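You operate a simulated robot arm through the tools that you are given. There is no shell and no other tool. Be economical: measure what you need, move in short steps, check, and stop when the job is done.

Carry out the task below with a simulated robot arm. There is one attempt and no reset: what you move stays moved.

TASK
Put the brass weight from the long bench top and the blue cup on the square tray.
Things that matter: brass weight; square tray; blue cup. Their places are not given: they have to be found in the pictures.

It is judged by the outcome, as a careful person would: the job done as asked, and still so three seconds after it is handed in. It fails if anything else is knocked over, pushed out of place, dropped, spilled or broken.

THE ROBOT
A 7-joint arm with a two-finger parallel gripper, fixed in place. Base frame: the origin is at the foot of the arm, x ahead of it, y to its left, z up; the work surface is at about z = 0. Lengths are in mm, angles in degrees, forces in N, time in s.
With the tool pointing down near the work surface it reaches from about 220 to 580 mm from the base axis. Its first joint turns from -66.0 to 66.0 degrees. Payload 2.5 kg.
Tool frame: the origin (TCP) lies between the finger pads and is the grasp point; the fingertips stand 23 mm ahead of it; z points along the fingers, y is the line along which they close. The gripper opens to 94 mm. The fingers are 38 mm wide and 10 mm thick; the gripper's body (54 by 96 mm) begins 39 mm behind the TCP.
Orientation is told as [roll, pitch, yaw] about the base's x, y, z axes, in that order, counted from this pose: with the fingers straight down and closing along the base's y, the tool's x points along the base's -x, its y along +y and its z along -z.

THE INTERFACE
- The arm moves only by the tool apply_moves. Its argument "deltas" is a list of rows, each an object (a shift or turn left out is 0, a gripper value left out holds the last) with "slide": the shift along the base's x, y, z in units of 200 mm (1.0 is 200 mm), a list of three; "rot": the turn, a rotation vector about the base's x, y, z in units of 120 degrees (1.0 is 120 degrees), a list of three; "claw": the gripper command, from -1 (shut) to 1 (fully open), values between in proportion. In form: [{"slide": [dx, dy, dz], "rot": [wx, wy, wz], "claw": claw}, ...]. A call has 1 to 12 rows; each row is the pose to reach, as a shift and turn from the pose commanded when the call began. A call with a number of a shift or a turn outside -1 to 1 is refused whole. A row lasts 0.2 s, in which the tool goes at most 50 mm and 8.6 degrees; a call with a longer step from one row to the next is refused whole, and so is a gripper value outside its range. A pose out of reach is approached as far as the arm can. The call stops where the force on the tool passes 40 N (or 10 N more than at its start, if that is more) or the arm is blocked; 0.2 s more then pass. The fingers move at their own pace (about 108 mm/s each) and stop on an object; they squeeze with about 41 N. The grip force told is the motor's: it shows also when the fingers shut on nothing. Time passes only in rows, and 0.2 s behind the last, so rows that repeat a pose let the fingers close. It gives the time, the measured TCP pose, the force on the tool (base axes), the opening and the grip force at its end, in the units of the frame above (readings bear some noise), and new pictures: "pictures" is both (left out), scene, wrist or none.
- Cameras (640 x 400 px; columns grow to the right, rows downward): "scene" is fixed at [111.5, -405.1, 538.3]; the picture's right is [0.88, -0.47, 0.00], its down [-0.29, -0.55, -0.78] and it looks along [0.37, 0.69, -0.62] (base axes); focal length 334 px, centre (320, 200). "wrist" rides on the gripper at [-39, 0, -44] in the tool frame; the picture's right is [0.00, -1.00, 0.00], its down [0.97, 0.00, -0.24] and it looks along [0.24, 0.00, 0.97] (tool axes); focal length 218 px, centre (320, 200).
- measure_at(camera, pixels): for up to 12 pixels [column, row] of the newest picture of that camera ("zoom" is the newest enlarged one), the place [x, y, z] in the base frame of the surface seen there, good to about 2 mm. No time passes.
- inspect(camera, box): a new picture of the part [left, top, right, bottom] of that camera's present view, enlarged. No time passes.
- close_job(): hands the job in; it is judged then, once.

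Work in short steps. Measure before you move; look again where a grasp or a placing could have gone wrong, and mend it. You have 60 turns and 120 pictures in all, the two below and enlarged ones among them. Open the gripper and draw the arm clear of the work before you hand the job in, unless the task says otherwise; then end with one line.

The tools are called by a JSON object that holds its "method" and its "body". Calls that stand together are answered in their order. apply_moves: Moves the arm, as the interface text tells. Its arguments: {"type":"object","properties":{"deltas":{"type":"array","items":{"type":"object","properties":{"slide":{"type":"array","items":{"type":"number"}},"rot":{"type":"array","items":{"type":"number"}},"claw":{"type":"number"}}}},"pictures":{"type":"string","enum":["both","scene","wrist","none"]}},"required":["deltas"]} The other tools are called the same way: measure_at (camera, pixels) gives the place of the surface under pixels of a picture; inspect (camera, box) takes an enlarged picture of a part of a camera's view; close_job () hands the job in.

At the start:

```text
t: 0.0
position: [314.1, 234.1, 250.6]
tcp_rot: [0.0, 0.0, 0.1]
wrist_force: [-0.2, 0.1, -0.2]
grip_width: 94.2
grip_force: 0.0
```

scene: 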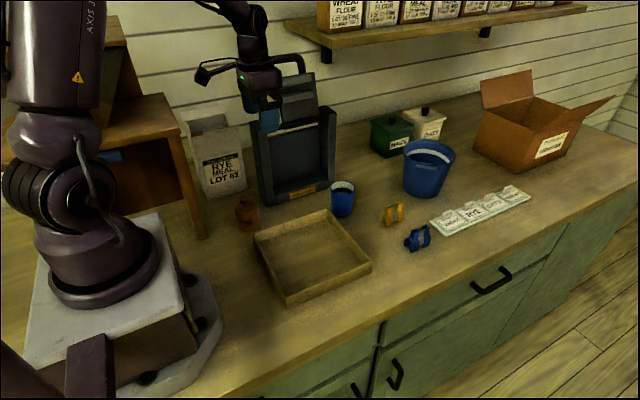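
wrist: 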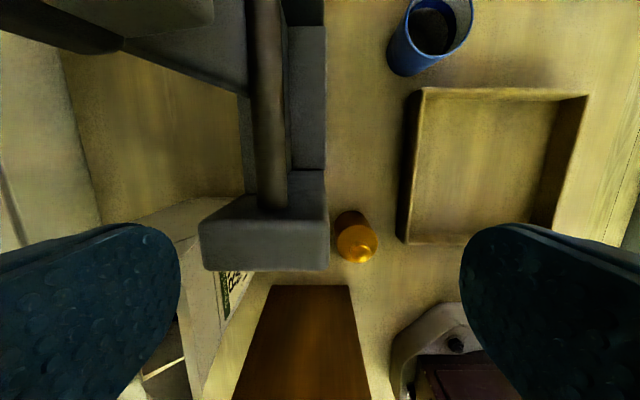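

The brass weight is probably at scene (247,212), the blue cup at (342,198) and the tray at (312,255). I'll enlarge the view and measure them.

{"method": "inspect", "body": {"camera": "scene", "box": [190, 120, 450, 310]}}

{"method": "measure_at", "body": {"camera": "scene", "pixels": [[247, 205], [247, 222], [342, 186], [342, 210], [310, 255], [255, 238], [329, 211], [370, 268], [288, 305], [334, 186], [352, 186], [262, 150]]}}

{"method": "measure_at", "body": {"camera": "wrist", "pixels": [[357, 243], [350, 215], [433, 30], [410, 60], [395, 40], [470, 20], [490, 170], [420, 92], [585, 97], [403, 240], [300, 240], [310, 300]]}}

```text
2.11 times, centred on (320, 215) of scene
```

zoom: 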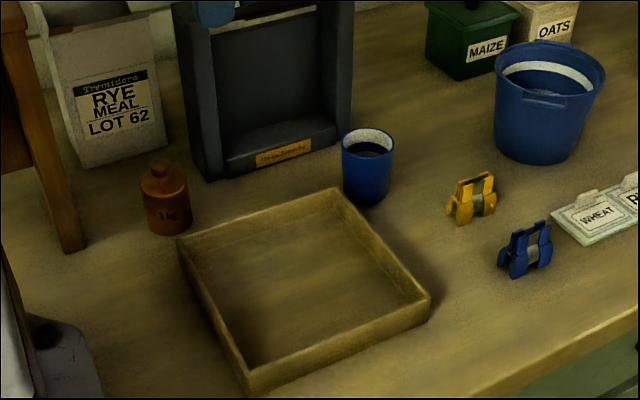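

```text
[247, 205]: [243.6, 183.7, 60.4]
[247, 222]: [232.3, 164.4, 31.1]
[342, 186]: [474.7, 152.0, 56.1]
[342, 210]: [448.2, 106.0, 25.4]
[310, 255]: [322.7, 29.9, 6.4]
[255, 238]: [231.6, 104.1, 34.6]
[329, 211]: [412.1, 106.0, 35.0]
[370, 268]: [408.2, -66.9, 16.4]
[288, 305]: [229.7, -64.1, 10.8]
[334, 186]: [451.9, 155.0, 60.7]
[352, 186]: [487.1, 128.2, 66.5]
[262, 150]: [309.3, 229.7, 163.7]
```

```text
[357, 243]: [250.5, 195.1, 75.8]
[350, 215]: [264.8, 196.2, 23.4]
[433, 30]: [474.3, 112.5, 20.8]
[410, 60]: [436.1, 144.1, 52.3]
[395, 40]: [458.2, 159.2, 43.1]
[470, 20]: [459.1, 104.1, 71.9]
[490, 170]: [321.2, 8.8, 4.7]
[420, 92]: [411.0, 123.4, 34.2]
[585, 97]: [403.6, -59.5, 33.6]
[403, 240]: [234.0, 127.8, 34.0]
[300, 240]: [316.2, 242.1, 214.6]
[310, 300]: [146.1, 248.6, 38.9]
```

{"method": "measure_at", "body": {"camera": "zoom", "pixels": [[160, 166], [160, 182], [165, 225], [146, 205], [188, 205], [205, 178], [180, 10], [85, 165], [165, 130], [72, 250], [10, 20], [192, 100]]}}

{"method": "measure_at", "body": {"camera": "scene", "pixels": [[300, 60], [300, 95], [290, 78], [325, 110], [262, 135], [188, 120], [215, 115], [175, 130], [195, 140], [150, 100], [240, 125], [329, 130]]}}

{"method": "measure_at", "body": {"camera": "wrist", "pixels": [[325, 255], [325, 180], [210, 240], [265, 180], [345, 290], [265, 290], [370, 215], [338, 220], [372, 243], [341, 243], [320, 20], [220, 280]]}}

{"method": "inspect", "body": {"camera": "wrist", "box": [180, 0, 500, 300]}}

```text
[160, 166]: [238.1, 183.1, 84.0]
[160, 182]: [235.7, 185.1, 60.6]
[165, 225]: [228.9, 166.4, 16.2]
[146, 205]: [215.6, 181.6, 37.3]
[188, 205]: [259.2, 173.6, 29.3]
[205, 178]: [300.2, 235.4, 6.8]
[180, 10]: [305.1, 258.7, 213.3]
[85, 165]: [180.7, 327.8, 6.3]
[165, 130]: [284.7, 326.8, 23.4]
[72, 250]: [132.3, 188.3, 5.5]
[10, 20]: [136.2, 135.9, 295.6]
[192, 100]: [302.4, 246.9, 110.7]
```

```text
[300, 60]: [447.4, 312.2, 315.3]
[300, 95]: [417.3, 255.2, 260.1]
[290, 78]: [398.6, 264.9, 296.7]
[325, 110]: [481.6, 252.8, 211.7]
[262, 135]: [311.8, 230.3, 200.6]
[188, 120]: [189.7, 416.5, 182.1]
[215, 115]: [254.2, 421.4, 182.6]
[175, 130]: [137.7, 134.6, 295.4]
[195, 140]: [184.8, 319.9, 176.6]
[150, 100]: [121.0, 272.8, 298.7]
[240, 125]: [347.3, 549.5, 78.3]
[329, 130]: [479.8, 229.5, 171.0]
```

```text
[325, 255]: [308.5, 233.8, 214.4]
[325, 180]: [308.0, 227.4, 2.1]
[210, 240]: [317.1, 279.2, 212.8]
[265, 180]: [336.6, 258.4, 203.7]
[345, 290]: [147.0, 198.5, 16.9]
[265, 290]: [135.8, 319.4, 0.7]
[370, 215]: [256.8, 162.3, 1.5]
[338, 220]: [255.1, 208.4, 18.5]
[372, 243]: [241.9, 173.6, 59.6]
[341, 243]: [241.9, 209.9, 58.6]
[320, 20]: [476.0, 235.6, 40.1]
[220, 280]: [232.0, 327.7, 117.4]
```

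```text
1.33 times, centred on (340, 150) of wrist
```

zoom: 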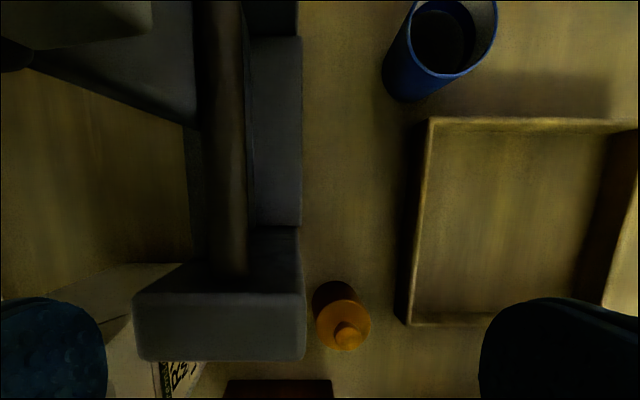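

Machine top is at z≈214 (x>305, y>230), and the weight is at about (238,190) with its knob top at z≈84. I move over the weight at the current height, with the gripper open.

{"method": "apply_moves", "body": {"deltas": [{"slide": [-0.19, -0.11, 0.02], "claw": 1}, {"slide": [-0.38, -0.22, 0.02], "claw": 1}, {"slide": [-0.38, -0.22, -0.2]}, {"slide": [-0.38, -0.22, -0.4]}, {"slide": [-0.38, -0.22, -0.4]}]}}

```text
t: 0.8
position: [237.6, 190.8, 234.3]
tcp_rot: [-0.1, 0.4, -0.1]
wrist_force: [-2.0, -4.5, 18.2]
grip_width: 94.0
grip_force: 0.0
stopped in row 3: the force on the tool passed its limit (the readings are from after the stop); the commanded pose is now the measured one
```

scene: 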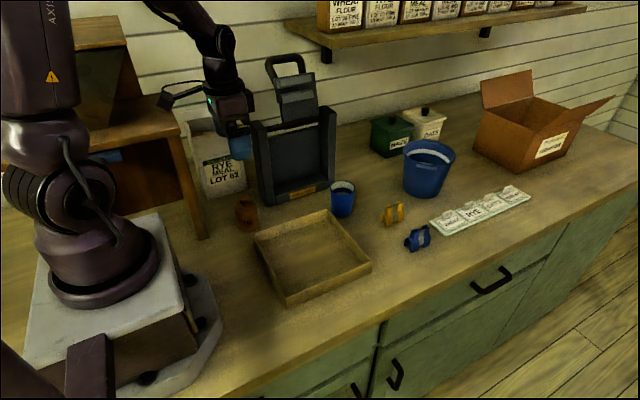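
wrist: 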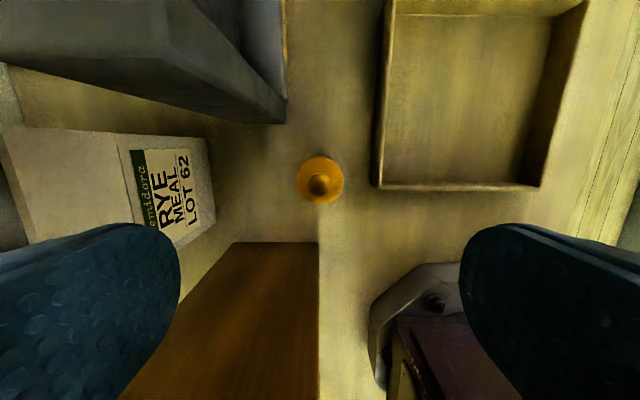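

The call stopped early at z=234, possibly on a contact. I'll look closely at the arm before moving again.

{"method": "inspect", "body": {"camera": "scene", "box": [100, 0, 340, 150]}}

{"method": "apply_moves", "body": {"deltas": [{"slide": [0, 0, 0.0]}, {"slide": [0, 0, 0.0]}], "pictures": "none"}}

{"method": "measure_at", "body": {"camera": "wrist", "pixels": [[319, 184], [297, 181], [343, 181], [319, 158], [319, 202], [310, 300], [310, 250], [250, 300]]}}

```text
2.67 times, centred on (220, 75) of scene
```

zoom: 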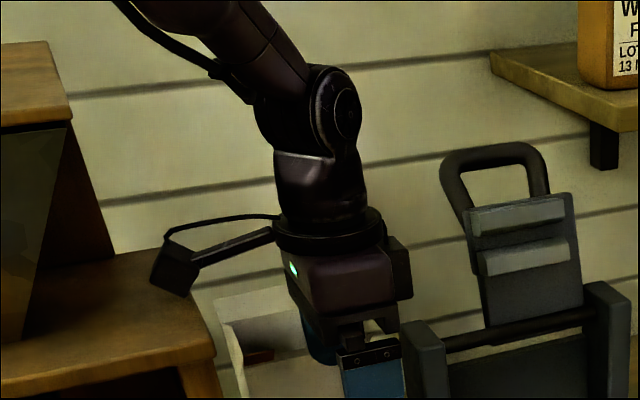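

```text
t: 1.4
position: [237.7, 189.6, 235.3]
tcp_rot: [-0.1, 0.4, 0.0]
wrist_force: [-3.6, -7.7, 35.0]
grip_width: 93.9
grip_force: 0.0
```

```text
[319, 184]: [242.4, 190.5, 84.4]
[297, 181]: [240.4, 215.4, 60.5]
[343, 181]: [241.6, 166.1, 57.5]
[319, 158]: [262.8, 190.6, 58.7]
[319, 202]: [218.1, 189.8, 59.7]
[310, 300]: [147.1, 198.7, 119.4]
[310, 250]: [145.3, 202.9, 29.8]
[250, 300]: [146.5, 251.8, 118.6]
```

A bracketed box sticks out of the gripper body toward base −x, and it is resting on the side table. I'll lift straight up and then measure it.

{"method": "apply_moves", "body": {"deltas": [{"slide": [0, 0, 0.1]}, {"slide": [0, 0, 0.25]}, {"slide": [0, 0, 0.25]}], "pictures": "scene"}}

```text
t: 2.2
position: [237.1, 189.0, 282.5]
tcp_rot: [0.0, 0.4, -0.1]
wrist_force: [-0.6, -0.3, 0.6]
grip_width: 94.0
grip_force: 0.2
```

scene: 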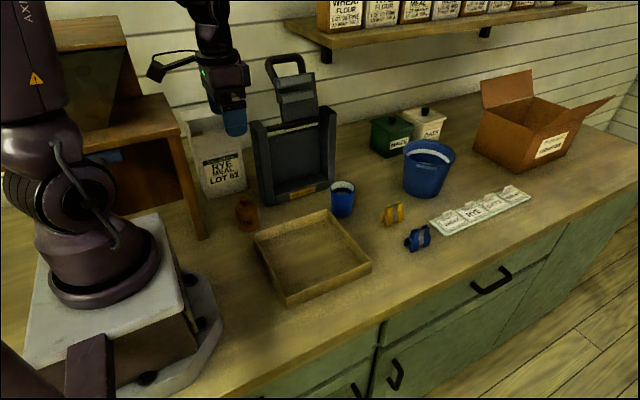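

{"method": "inspect", "body": {"camera": "scene", "box": [120, 20, 280, 120]}}

{"method": "measure_at", "body": {"camera": "scene", "pixels": [[155, 70], [152, 77], [165, 80], [166, 63], [155, 60], [180, 65], [195, 50], [175, 100], [205, 80], [240, 75], [235, 125]]}}

```text
4.00 times, centred on (200, 70) of scene
```

zoom: 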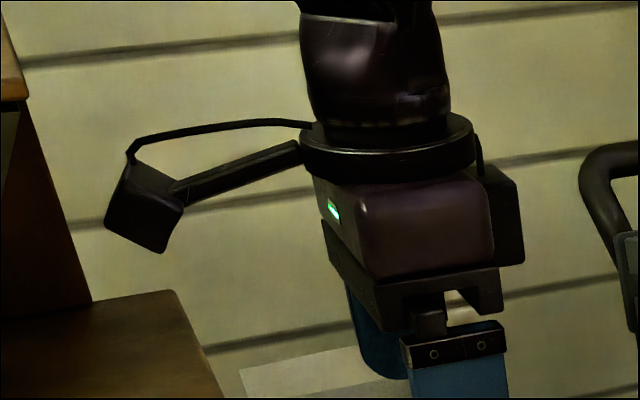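

```text
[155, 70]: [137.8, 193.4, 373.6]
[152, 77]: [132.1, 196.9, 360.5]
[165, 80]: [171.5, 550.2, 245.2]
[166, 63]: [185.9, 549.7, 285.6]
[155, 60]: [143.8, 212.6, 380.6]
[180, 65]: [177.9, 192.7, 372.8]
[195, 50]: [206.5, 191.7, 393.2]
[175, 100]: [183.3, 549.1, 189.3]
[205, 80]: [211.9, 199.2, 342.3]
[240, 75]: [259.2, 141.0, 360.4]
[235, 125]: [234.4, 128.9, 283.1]
```

The box hangs about 64 mm above TCP level and reaches about 115 mm along tool +x. The weight is round, so I turn yaw +90° to swing the box toward −y, over the low tray.

{"method": "apply_moves", "body": {"deltas": [{"rot": [0, 0, 0.068]}, {"rot": [0, 0, 0.136]}, {"rot": [0, 0, 0.204]}, {"rot": [0, 0, 0.272]}, {"rot": [0, 0, 0.34]}, {"rot": [0, 0, 0.408]}, {"rot": [0, 0, 0.476]}, {"rot": [0, 0, 0.544]}, {"rot": [0, 0, 0.612]}, {"rot": [0, 0, 0.68]}, {"rot": [0, 0, 0.75]}, {"slide": [0.02, 0.005, 0], "rot": [0, 0, 0.75]}]}}

```text
t: 4.8
position: [241.3, 190.3, 282.8]
tcp_rot: [0.1, 0.4, 89.9]
wrist_force: [-0.7, 0.2, 0.0]
grip_width: 93.9
grip_force: 0.0
```

scene: 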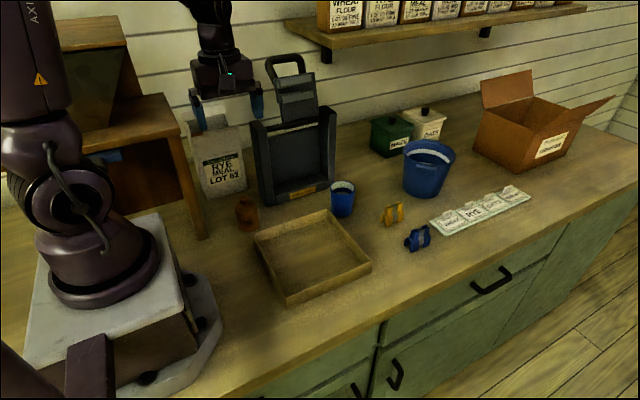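
wrist: 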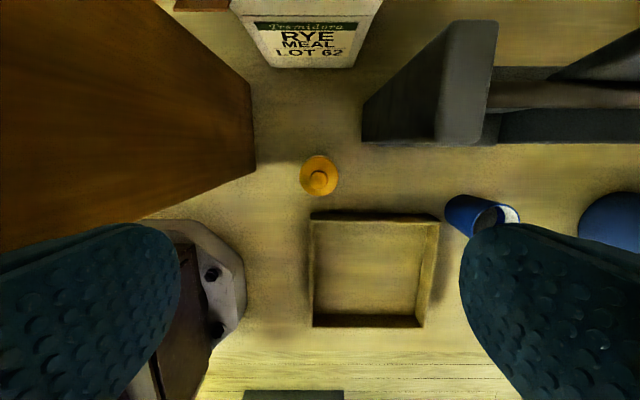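

{"method": "inspect", "body": {"camera": "scene", "box": [120, 0, 320, 125]}}

{"method": "measure_at", "body": {"camera": "wrist", "pixels": [[319, 180], [300, 176], [338, 176], [319, 158], [319, 192], [250, 120], [252, 170], [450, 130], [365, 130], [310, 395], [340, 60]]}}

```text
3.20 times, centred on (220, 62) of scene
```

zoom: 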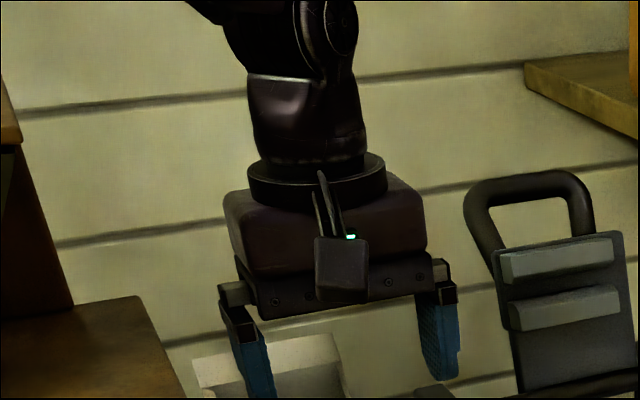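

```text
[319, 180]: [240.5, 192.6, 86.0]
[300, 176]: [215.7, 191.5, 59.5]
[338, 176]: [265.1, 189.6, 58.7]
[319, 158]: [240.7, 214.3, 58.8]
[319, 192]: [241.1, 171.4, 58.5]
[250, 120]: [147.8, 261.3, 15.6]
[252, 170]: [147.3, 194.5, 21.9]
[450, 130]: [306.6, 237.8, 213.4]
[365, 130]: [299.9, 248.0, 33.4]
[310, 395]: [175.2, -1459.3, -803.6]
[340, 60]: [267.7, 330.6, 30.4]
```

The box now faces −y and is clear. The weight's centre is about (240.5,191), shoulder z≈59, knob top z≈86. I descend in two stages.

{"method": "apply_moves", "body": {"deltas": [{"slide": [0, 0.003, -0.2]}, {"slide": [0, 0.003, -0.4]}, {"slide": [0, 0.003, -0.6]}, {"slide": [0, 0.003, -0.8]}, {"slide": [0, 0.003, -0.8]}]}}

```text
t: 6.0
position: [241.1, 192.6, 122.2]
tcp_rot: [0.0, 0.4, 90.0]
wrist_force: [0.8, 0.3, -0.8]
grip_width: 93.9
grip_force: 0.0
```

scene: 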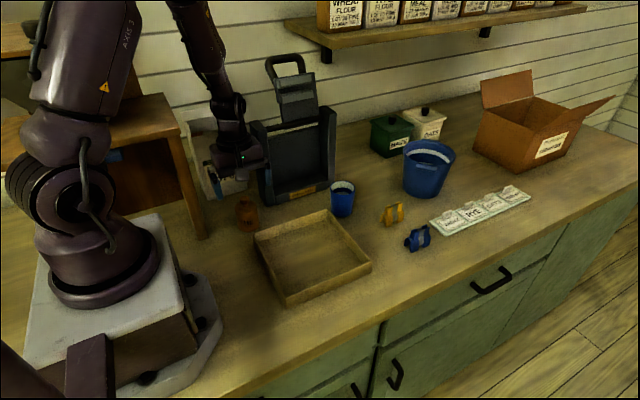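
wrist: 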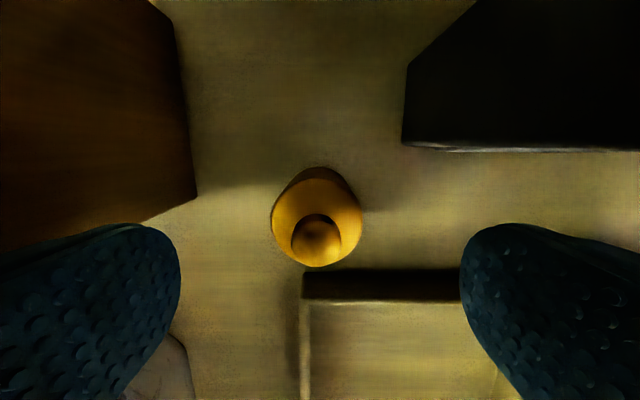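

Aligned. I lower to z≈53 and close.

{"method": "apply_moves", "body": {"deltas": [{"slide": [0, -0.005, -0.15]}, {"slide": [0, -0.005, -0.27]}, {"slide": [0, -0.005, -0.346]}, {"slide": [0, -0.005, -0.346]}, {"slide": [0, -0.005, -0.346], "claw": -1}, {"slide": [0, -0.005, -0.346], "claw": -1}, {"slide": [0, -0.005, -0.346], "claw": -1}]}}

```text
t: 7.6
position: [241.2, 188.3, 53.2]
tcp_rot: [0.0, 0.5, 89.9]
wrist_force: [-0.5, 0.1, 0.2]
grip_width: 49.5
grip_force: 40.8
```

scene: 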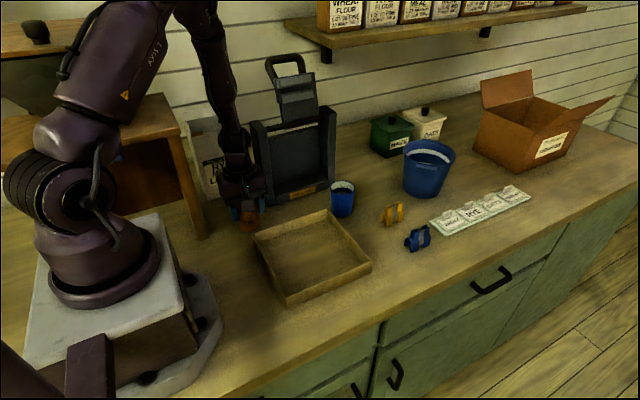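
wrist: 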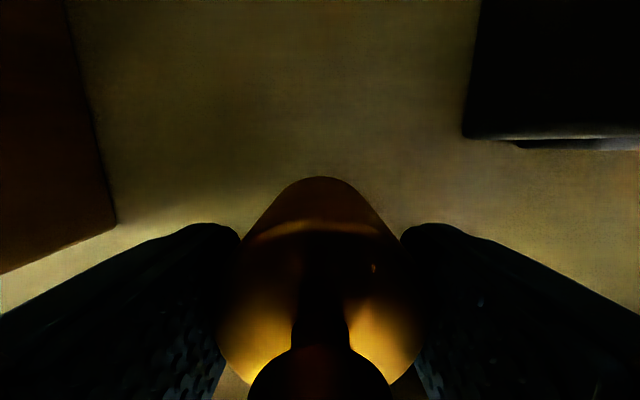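

Grip is firm at 49.5 mm. I lift and carry the weight over the tray to about (300,-10).

{"method": "apply_moves", "body": {"deltas": [{"slide": [0, 0, 0.1]}, {"slide": [0, 0, 0.25]}, {"slide": [0, 0, 0.4]}, {"slide": [0.05, -0.18, 0.4]}, {"slide": [0.1, -0.36, 0.4]}, {"slide": [0.15, -0.54, 0.4]}, {"slide": [0.2, -0.72, 0.4]}, {"slide": [0.25, -0.88, 0.4]}, {"slide": [0.295, -0.99, 0.4]}, {"slide": [0.295, -0.99, 0.4]}]}}

```text
t: 9.8
position: [300.4, -9.2, 134.5]
tcp_rot: [0.0, 0.4, 90.0]
wrist_force: [-0.1, -0.4, -0.4]
grip_width: 0.1
grip_force: 41.5
```

scene: 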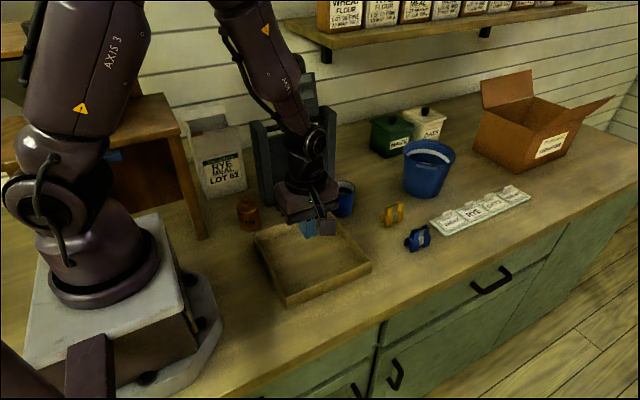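
wrist: 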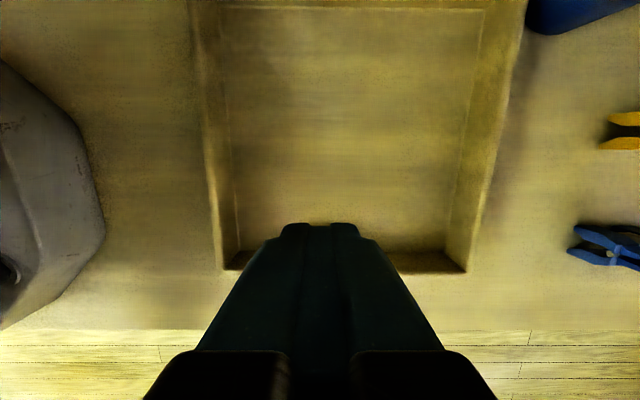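

The weight slipped out and is still standing near its old place (scene 248,212). I'll look at its shape and position before trying again.

{"method": "inspect", "body": {"camera": "scene", "box": [215, 185, 279, 240]}}

{"method": "measure_at", "body": {"camera": "scene", "pixels": [[248, 200], [248, 207], [248, 215], [248, 225], [248, 229]]}}

```text
7.27 times, centred on (247, 212) of scene
```

zoom: 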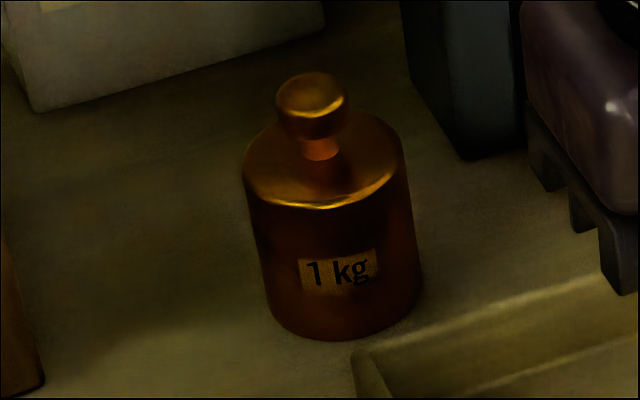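

```text
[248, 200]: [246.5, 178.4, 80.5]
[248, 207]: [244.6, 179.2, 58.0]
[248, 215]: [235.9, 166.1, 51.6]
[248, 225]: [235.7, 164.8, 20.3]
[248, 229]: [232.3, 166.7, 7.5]
```

It is standing upright, a 1 kg weight with a straight body and a knob. I return above it with the gripper open, to grip again and lift slowly.

{"method": "apply_moves", "body": {"deltas": [{"slide": [0, 0, 0.08], "claw": 1}, {"slide": [-0.05, 0.18, 0.08]}, {"slide": [-0.1, 0.36, 0.08]}, {"slide": [-0.15, 0.54, 0.08]}, {"slide": [-0.2, 0.72, 0.08]}, {"slide": [-0.25, 0.88, 0.08]}, {"slide": [-0.295, 0.99, 0.08]}, {"slide": [-0.295, 0.99, 0.08]}], "pictures": "wrist"}}

{"method": "inspect", "body": {"camera": "wrist", "box": [240, 120, 400, 270]}}

```text
t: 11.6
position: [241.0, 190.8, 149.6]
tcp_rot: [0.0, 0.4, 90.0]
wrist_force: [-0.3, 0.2, 0.6]
grip_width: 94.1
grip_force: 0.0
```

wrist: 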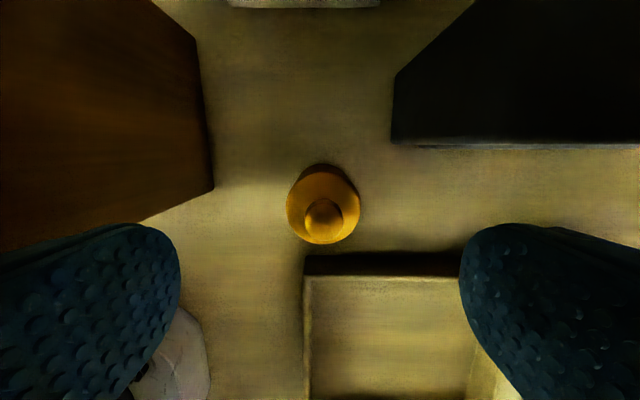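

```text
2.67 times, centred on (320, 195) of wrist
```

zoom: 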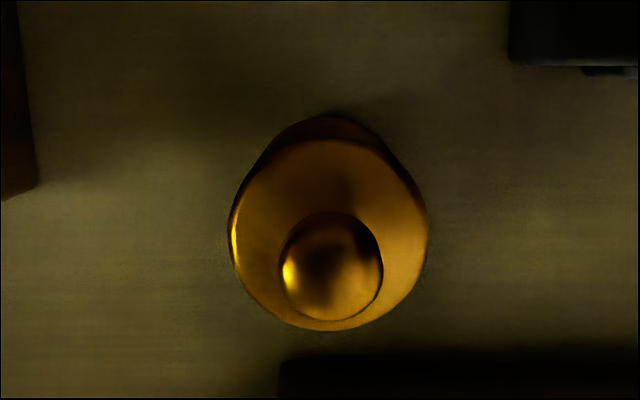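

{"method": "measure_at", "body": {"camera": "wrist", "pixels": [[324, 215], [289, 207], [358, 207], [324, 240], [324, 175]]}}

```text
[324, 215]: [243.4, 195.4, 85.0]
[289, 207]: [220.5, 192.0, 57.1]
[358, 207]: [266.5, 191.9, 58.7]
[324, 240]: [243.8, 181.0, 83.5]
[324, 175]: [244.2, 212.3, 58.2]
```

Centre is about (243.5,190). I lower to z≈50.5, grip longer, and lift very slowly.

{"method": "apply_moves", "body": {"deltas": [{"slide": [0.013, 0, -0.2]}, {"slide": [0.013, 0, -0.38]}, {"slide": [0.013, 0, -0.46]}, {"slide": [0.013, 0, -0.495]}, {"slide": [0.013, 0, -0.495]}, {"slide": [0.013, 0, -0.495], "claw": -1}, {"slide": [0.013, 0, -0.495]}, {"slide": [0.013, 0, -0.495]}, {"slide": [0.013, 0, -0.485]}, {"slide": [0.013, 0, -0.475]}, {"slide": [0.013, 0, -0.465]}, {"slide": [0.013, 0, -0.455]}]}}

```text
t: 14.2
position: [244.2, 191.4, 59.1]
tcp_rot: [0.0, 0.5, 89.9]
wrist_force: [0.1, -0.1, -8.5]
grip_width: 49.3
grip_force: 40.9
```

scene: 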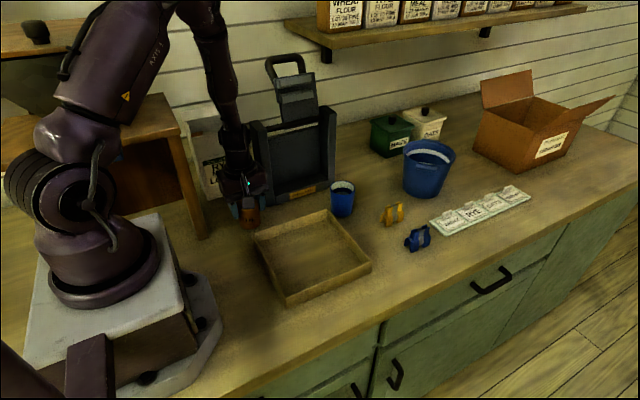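
wrist: 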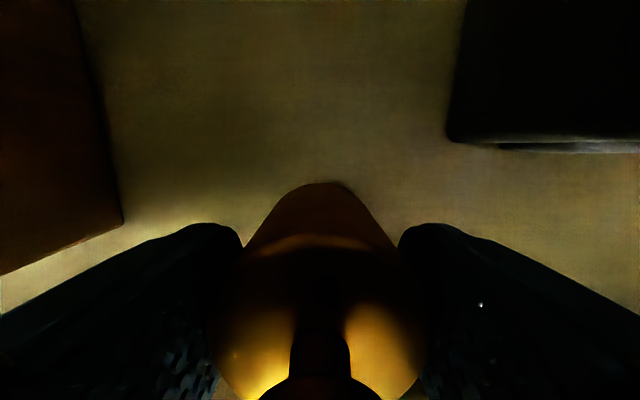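

The tool reads −8.5 N, so it is carrying the weight or dragging on it. I hold and watch whether it creeps.

{"method": "apply_moves", "body": {"deltas": [{"slide": [0, 0, 0]}, {"slide": [0, 0, 0]}, {"slide": [0, 0, 0.01]}, {"slide": [0, 0, 0.02]}, {"slide": [0, 0, 0.03]}, {"slide": [0, 0, 0.03]}, {"slide": [0, 0, 0.03]}], "pictures": "wrist"}}

{"method": "inspect", "body": {"camera": "scene", "box": [215, 170, 295, 240]}}

```text
t: 15.8
position: [242.6, 191.3, 65.5]
tcp_rot: [0.0, 0.5, 89.9]
wrist_force: [1.2, -0.2, -10.0]
grip_width: 49.7
grip_force: 41.2
```

wrist: 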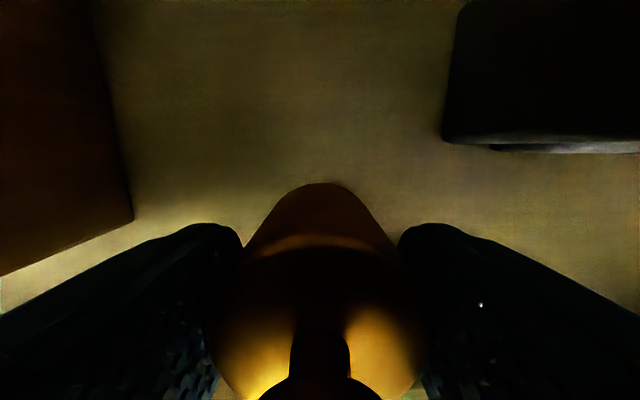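

```text
5.71 times, centred on (255, 205) of scene
```

zoom: 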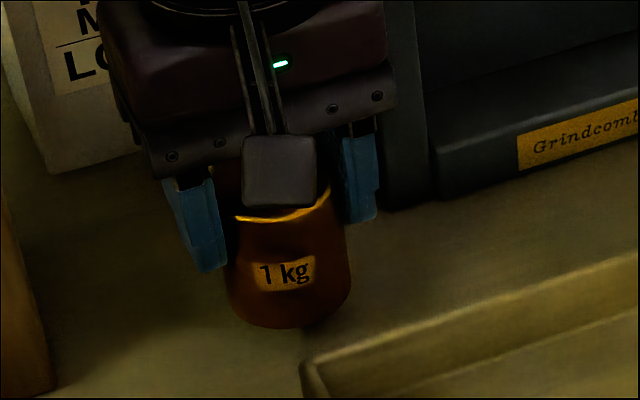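

The weight is held stably at 10 N, and its view between the fingers hasn't changed. It tolerates only gentle motion, so I lift 40 mm slowly.

{"method": "apply_moves", "body": {"deltas": [{"slide": [0, 0, 0.01]}, {"slide": [0, 0, 0.025]}, {"slide": [0, 0, 0.045]}, {"slide": [0, 0, 0.065]}, {"slide": [0, 0, 0.085]}, {"slide": [0, 0, 0.105]}, {"slide": [0, 0, 0.125]}, {"slide": [0, 0, 0.145]}, {"slide": [0, 0, 0.165]}, {"slide": [0, 0, 0.18]}, {"slide": [0, 0, 0.19]}, {"slide": [0, 0, 0.2]}]}}

```text
t: 18.4
position: [243.3, 190.4, 105.0]
tcp_rot: [0.1, 0.4, 89.9]
wrist_force: [0.7, 0.1, -9.2]
grip_width: 49.5
grip_force: 41.3
```

scene: 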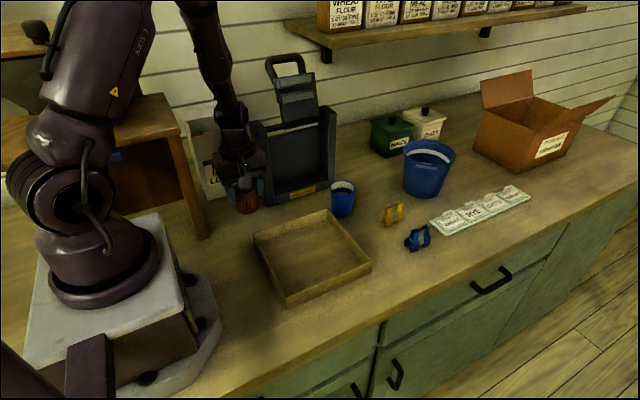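
wrist: 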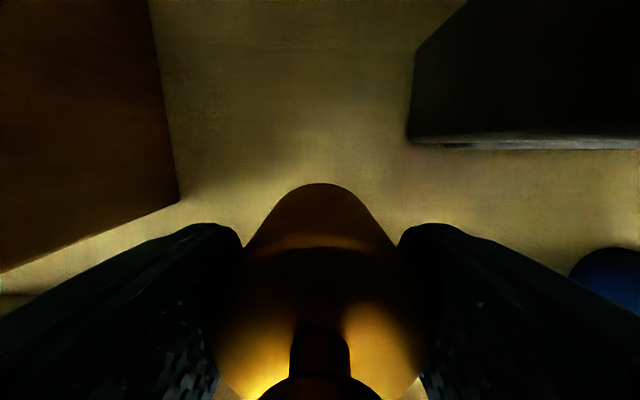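

Still held, with its bottom at about z=54. I carry it slowly, half way first.

{"method": "apply_moves", "body": {"deltas": [{"slide": [0.005, -0.015, 0]}, {"slide": [0.014, -0.045, 0]}, {"slide": [0.026, -0.085, 0]}, {"slide": [0.04, -0.13, 0]}, {"slide": [0.055, -0.18, 0]}, {"slide": [0.07, -0.23, 0]}, {"slide": [0.085, -0.28, 0]}, {"slide": [0.1, -0.33, 0]}, {"slide": [0.115, -0.38, 0]}, {"slide": [0.13, -0.42, 0]}, {"slide": [0.138, -0.45, 0]}, {"slide": [0.142, -0.465, 0]}], "pictures": "wrist"}}

```text
t: 21.0
position: [272.6, 96.9, 106.4]
tcp_rot: [0.0, 0.4, 90.0]
wrist_force: [0.5, 1.0, -10.2]
grip_width: 49.6
grip_force: 40.9
```

wrist: 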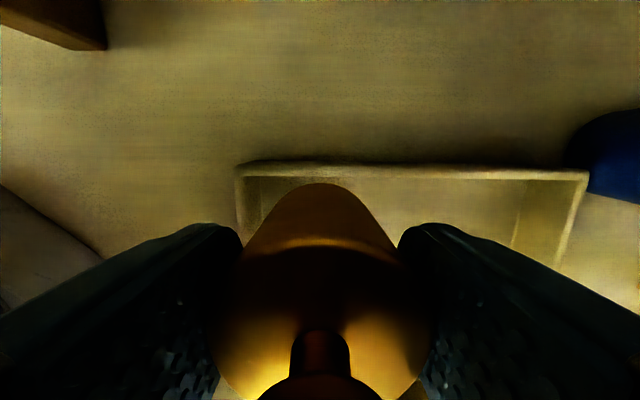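

{"method": "apply_moves", "body": {"deltas": [{"slide": [0.005, -0.015, 0]}, {"slide": [0.014, -0.045, 0]}, {"slide": [0.026, -0.085, 0]}, {"slide": [0.04, -0.13, 0]}, {"slide": [0.055, -0.18, 0]}, {"slide": [0.07, -0.23, 0]}, {"slide": [0.085, -0.28, 0]}, {"slide": [0.1, -0.33, 0]}, {"slide": [0.115, -0.38, 0]}, {"slide": [0.13, -0.42, 0]}, {"slide": [0.138, -0.45, 0]}, {"slide": [0.142, -0.465, 0]}]}}

```text
t: 23.6
position: [301.0, 4.9, 104.2]
tcp_rot: [0.1, 0.4, 89.9]
wrist_force: [0.1, 0.6, -8.9]
grip_width: 49.6
grip_force: 41.3
```

scene: 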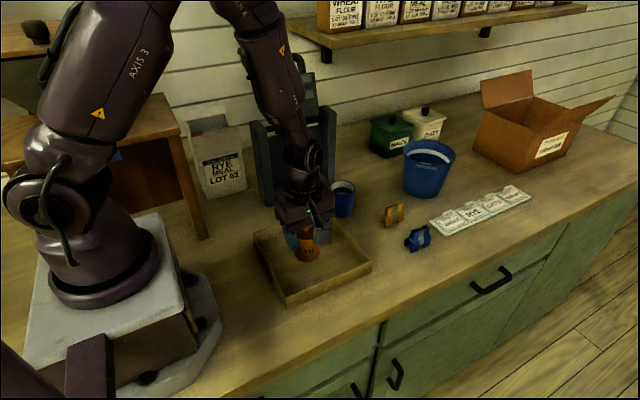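
wrist: 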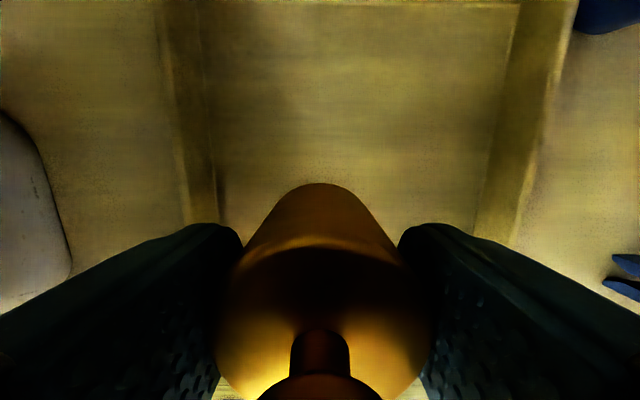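

Over the tray interior. I lower slowly toward the floor (z≈5), expecting contact near TCP z≈56.

{"method": "apply_moves", "body": {"deltas": [{"slide": [0, 0, -0.015]}, {"slide": [0, 0, -0.04]}, {"slide": [0, 0, -0.07]}, {"slide": [0, 0, -0.1]}, {"slide": [0, 0, -0.13]}, {"slide": [0, 0, -0.155]}, {"slide": [0, 0, -0.18]}, {"slide": [0, 0, -0.2]}, {"slide": [0, 0, -0.215]}, {"slide": [0, 0, -0.225]}, {"slide": [0, 0, -0.235]}, {"slide": [0, 0, -0.235]}], "pictures": "scene"}}

```text
t: 26.2
position: [301.5, 3.6, 57.4]
tcp_rot: [-0.1, 0.5, 89.9]
wrist_force: [0.2, 0.9, -10.4]
grip_width: 49.7
grip_force: 41.1
```

scene: 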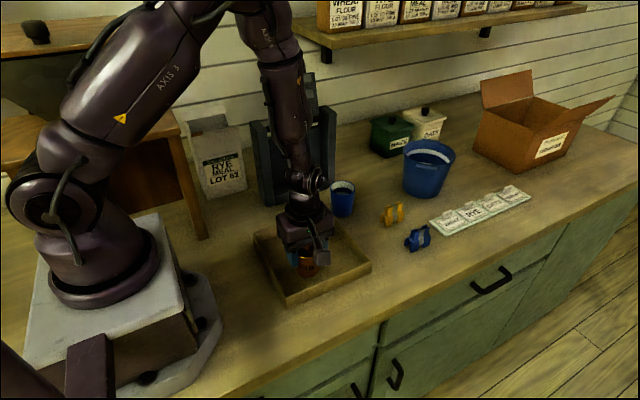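

Still hanging (−10 N). I lower in 1 mm steps until the load transfers.

{"method": "apply_moves", "body": {"deltas": [{"slide": [0, 0, -0.005]}, {"slide": [0, 0, -0.01]}, {"slide": [0, 0, -0.01]}], "pictures": "none"}}

```text
t: 27.0
position: [301.8, 4.5, 57.4]
tcp_rot: [-0.1, 0.5, 89.9]
wrist_force: [-6.6, -1.6, 32.9]
grip_width: 49.5
grip_force: 40.8
```

The weight has touched the floor. I ease up 1.5 mm, open partly (to about 72 mm, keeping off the tray walls), then rise slowly.

{"method": "apply_moves", "body": {"deltas": [{"slide": [0, 0, 0.007]}, {"slide": [0, 0, 0.007], "claw": 0.53}, {"slide": [0, 0, 0.007], "claw": 0.53}, {"slide": [0, 0, 0.007], "claw": 0.53}, {"slide": [0, 0, 0.1]}, {"slide": [0, 0, 0.3]}, {"slide": [0, 0, 0.5]}, {"slide": [0, 0, 0.6]}, {"slide": [0, 0, 0.6]}]}}

```text
t: 29.0
position: [302.2, 2.1, 176.9]
tcp_rot: [0.1, 0.5, 90.0]
wrist_force: [-0.3, -0.2, -0.5]
grip_width: 71.8
grip_force: 0.1
```

scene: 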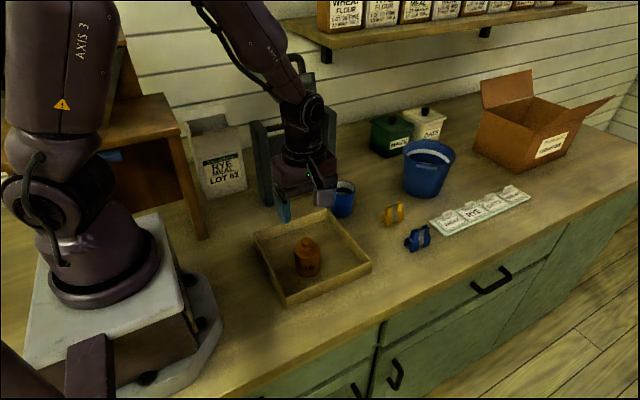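
wrist: 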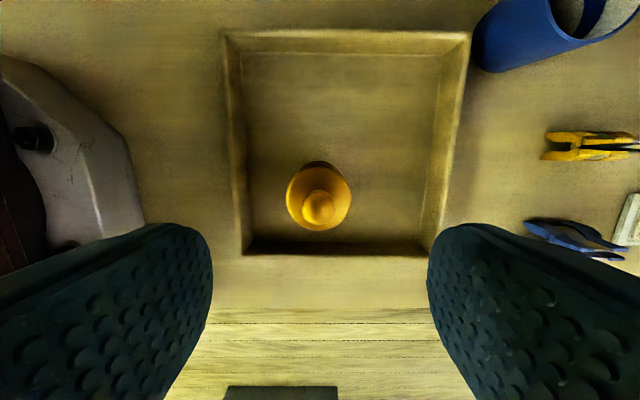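

The weight stands in the tray. Next I open fully and move over the cup, near (465,128).

{"method": "apply_moves", "body": {"deltas": [{"slide": [0.15, 0.11, 0.1], "claw": 1}, {"slide": [0.32, 0.24, 0.1]}, {"slide": [0.5, 0.37, 0.1]}, {"slide": [0.66, 0.5, 0.1]}, {"slide": [0.815, 0.6, 0.1]}, {"slide": [0.815, 0.6, 0.1]}]}}

```text
t: 30.4
position: [465.7, 124.9, 194.9]
tcp_rot: [0.1, 0.4, 89.9]
wrist_force: [0.9, -0.2, -0.1]
grip_width: 94.2
grip_force: 0.1
```

scene: 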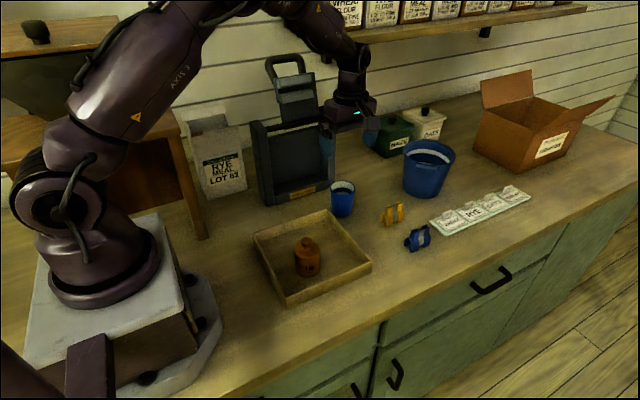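
wrist: 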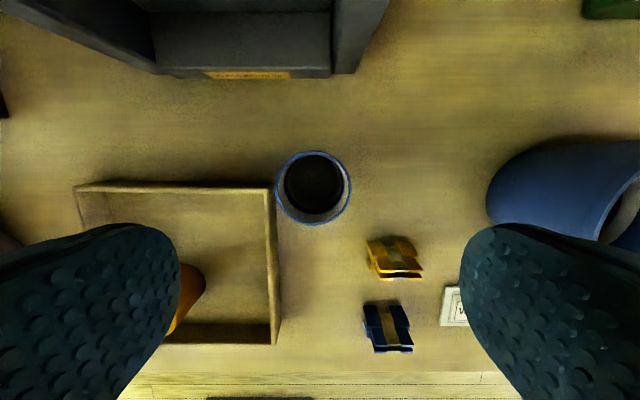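

{"method": "inspect", "body": {"camera": "wrist", "box": [240, 120, 400, 250]}}

{"method": "measure_at", "body": {"camera": "wrist", "pixels": [[277, 188], [351, 188], [314, 152], [314, 224], [314, 185], [278, 180], [349, 180], [390, 245], [270, 225]]}}

{"method": "inspect", "body": {"camera": "scene", "box": [310, 160, 374, 225]}}

```text
3.08 times, centred on (320, 185) of wrist
```

zoom: 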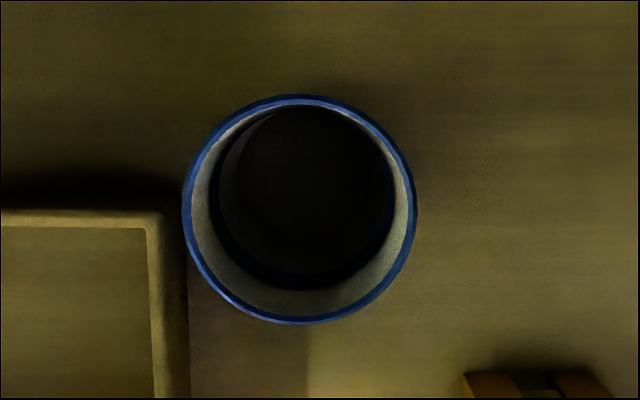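

```text
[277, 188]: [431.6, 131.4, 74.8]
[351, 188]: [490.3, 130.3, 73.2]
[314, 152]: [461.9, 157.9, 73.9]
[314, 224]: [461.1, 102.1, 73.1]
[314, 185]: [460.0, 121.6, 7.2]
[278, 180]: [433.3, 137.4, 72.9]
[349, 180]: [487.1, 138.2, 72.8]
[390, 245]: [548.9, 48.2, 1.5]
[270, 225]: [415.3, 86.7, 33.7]
```

```text
6.15 times, centred on (342, 192) of scene
```

zoom: 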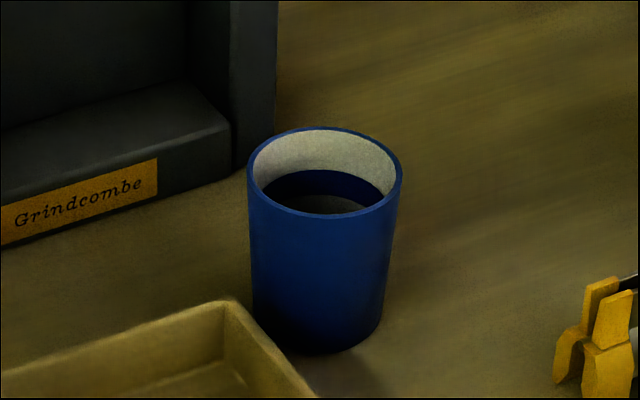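

The cup is empty, centred at about (461,130), rim Ø58 and height 74. The tray corner (top z≈35) is close on the −x side, so I open to only about 76 mm and descend to z=62, which keeps the tips above the wall.

{"method": "apply_moves", "body": {"deltas": [{"slide": [-0.023, 0.025, -0.1], "claw": 0.62}, {"slide": [-0.023, 0.025, -0.25]}, {"slide": [-0.023, 0.025, -0.35]}, {"slide": [-0.023, 0.025, -0.4]}, {"slide": [-0.023, 0.025, -0.4]}]}}

```text
t: 31.6
position: [459.4, 128.6, 116.5]
tcp_rot: [0.0, 0.4, 89.8]
wrist_force: [-0.5, -1.1, 0.8]
grip_width: 76.5
grip_force: 0.1
```

scene: 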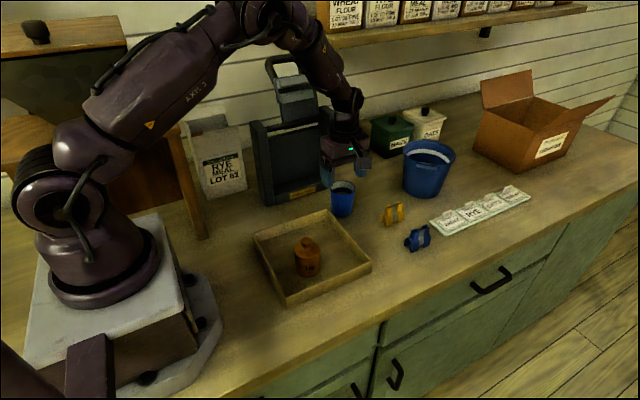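
wrist: 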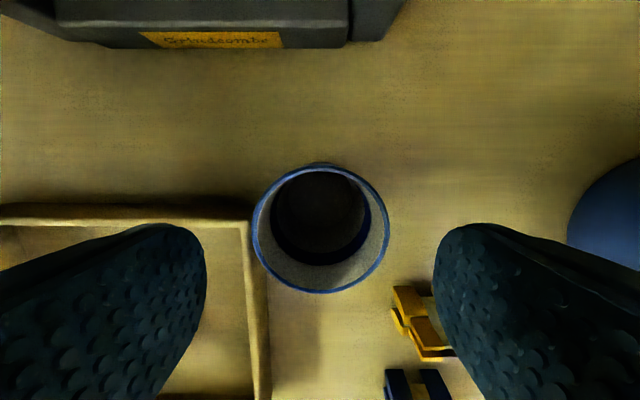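

Centred. I descend to z≈62, close, and hold.

{"method": "apply_moves", "body": {"deltas": [{"slide": [0.003, 0.006, -0.12]}, {"slide": [0.003, 0.006, -0.22]}, {"slide": [0.003, 0.006, -0.272]}, {"slide": [0.003, 0.006, -0.272]}, {"slide": [0.003, 0.006, -0.272], "claw": -1}, {"slide": [0.003, 0.006, -0.272]}, {"slide": [0.003, 0.006, -0.272]}]}}

```text
t: 33.2
position: [460.2, 130.0, 61.6]
tcp_rot: [0.0, 0.4, 89.9]
wrist_force: [-0.8, 0.3, 0.8]
grip_width: 58.5
grip_force: 41.0
```

scene: 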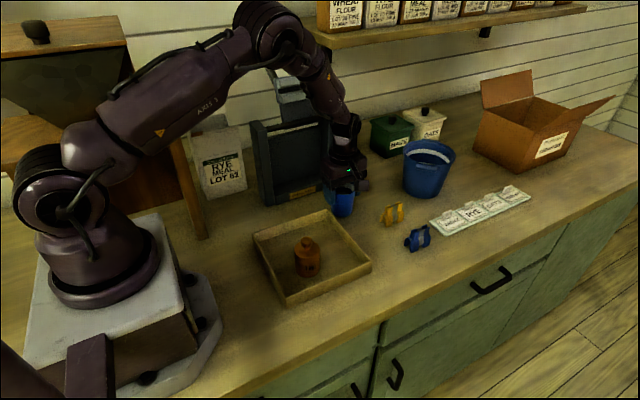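
wrist: 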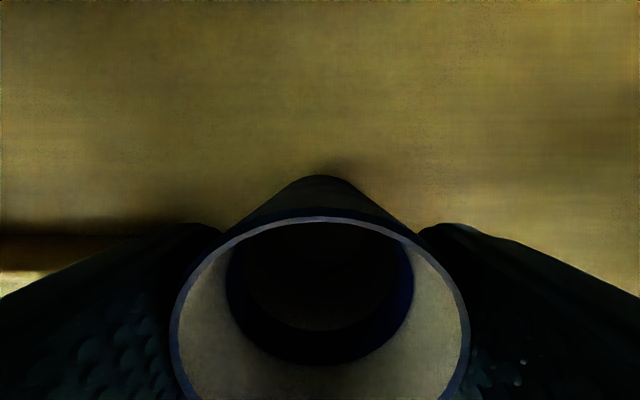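

Cup gripped at 58.5 mm. I lift slowly by about 66 mm.

{"method": "apply_moves", "body": {"deltas": [{"slide": [0, 0, 0.01]}, {"slide": [0, 0, 0.03]}, {"slide": [0, 0, 0.06]}, {"slide": [0, 0, 0.095]}, {"slide": [0, 0, 0.13]}, {"slide": [0, 0, 0.165]}, {"slide": [0, 0, 0.2]}, {"slide": [0, 0, 0.235]}, {"slide": [0, 0, 0.27]}, {"slide": [0, 0, 0.3]}, {"slide": [0, 0, 0.32]}, {"slide": [0, 0, 0.33]}]}}

```text
t: 35.8
position: [459.7, 130.1, 126.7]
tcp_rot: [0.0, 0.4, 89.9]
wrist_force: [-0.7, -0.4, 0.0]
grip_width: 58.6
grip_force: 40.9
```

scene: 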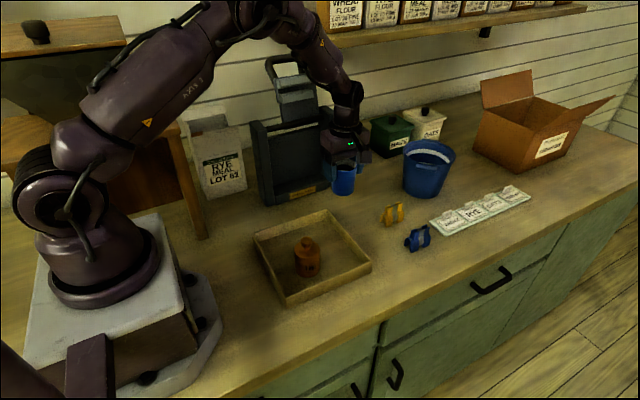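
wrist: 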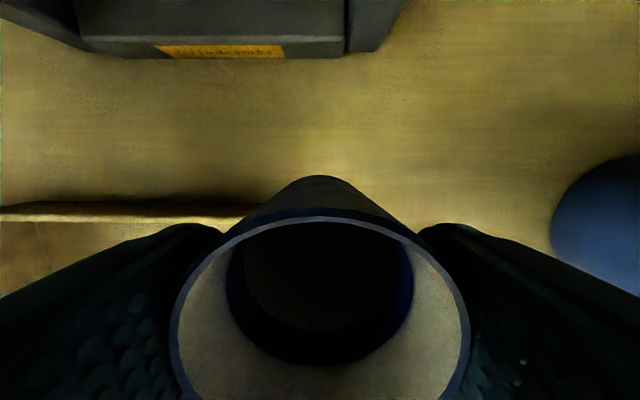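

Cup is held level. I carry it over the tray to about (347,68), clear of the weight at (301,4).

{"method": "apply_moves", "body": {"deltas": [{"slide": [-0.02, -0.01, 0]}, {"slide": [-0.06, -0.03, 0]}, {"slide": [-0.115, -0.06, 0]}, {"slide": [-0.175, -0.095, 0]}, {"slide": [-0.235, -0.13, 0]}, {"slide": [-0.3, -0.165, 0]}, {"slide": [-0.365, -0.2, 0]}, {"slide": [-0.425, -0.235, 0]}, {"slide": [-0.48, -0.265, 0]}, {"slide": [-0.525, -0.29, 0]}, {"slide": [-0.555, -0.305, 0]}, {"slide": [-0.565, -0.31, 0]}]}}

```text
t: 38.4
position: [346.7, 68.1, 127.9]
tcp_rot: [0.0, 0.4, 89.9]
wrist_force: [1.1, 0.1, 0.3]
grip_width: 58.4
grip_force: 40.9
```

scene: 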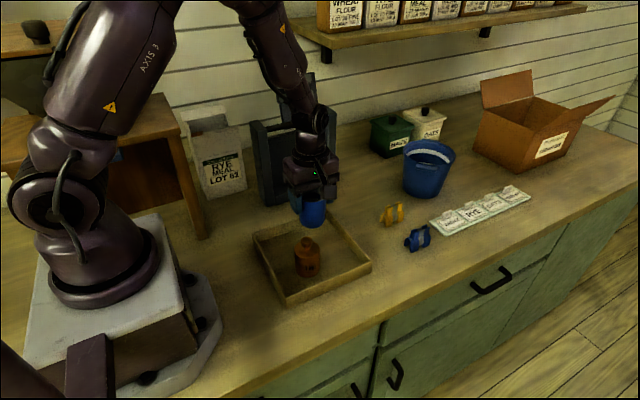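
wrist: 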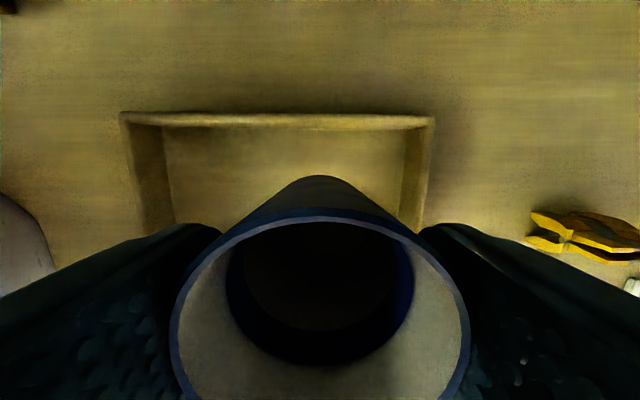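

Placed well over the free part of the tray. I lower to just above the expected contact (TCP≈67), then in small steps.

{"method": "apply_moves", "body": {"deltas": [{"slide": [0, 0, -0.03]}, {"slide": [0, 0, -0.08]}, {"slide": [0, 0, -0.13]}, {"slide": [0, 0, -0.18]}, {"slide": [0, 0, -0.23]}, {"slide": [0, 0, -0.26]}, {"slide": [0, 0, -0.28]}, {"slide": [0, 0, -0.288]}, {"slide": [0, 0, -0.292]}, {"slide": [0, 0, -0.292]}], "pictures": "scene"}}

{"method": "apply_moves", "body": {"deltas": [{"slide": [0, 0, -0.004]}, {"slide": [0, 0, -0.004]}], "pictures": "none"}}

```text
t: 40.6
position: [346.1, 68.3, 69.2]
tcp_rot: [0.1, 0.5, 89.9]
wrist_force: [0.2, 0.3, -0.4]
grip_width: 58.5
grip_force: 41.3
```

scene: 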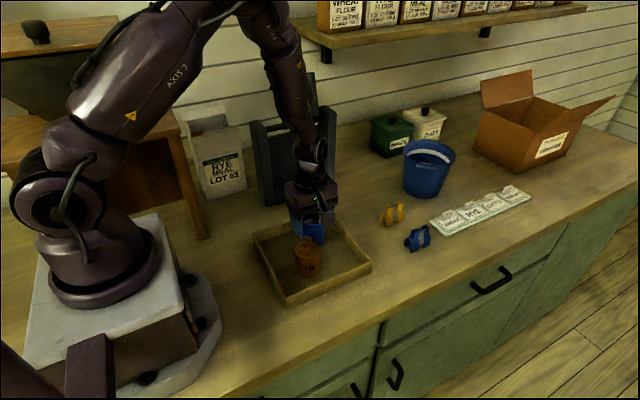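

```text
t: 41.2
position: [346.5, 68.2, 68.5]
tcp_rot: [0.1, 0.3, 90.0]
wrist_force: [0.1, -0.2, 1.0]
grip_width: 58.4
grip_force: 41.0
```

{"method": "apply_moves", "body": {"deltas": [{"slide": [0, 0, -0.004]}, {"slide": [0, 0, -0.008]}, {"slide": [0, 0, -0.008]}], "pictures": "none"}}

```text
t: 42.0
position: [346.4, 68.6, 68.9]
tcp_rot: [0.0, 0.4, 89.9]
wrist_force: [-6.7, 0.7, 25.6]
grip_width: 58.6
grip_force: 40.6
```

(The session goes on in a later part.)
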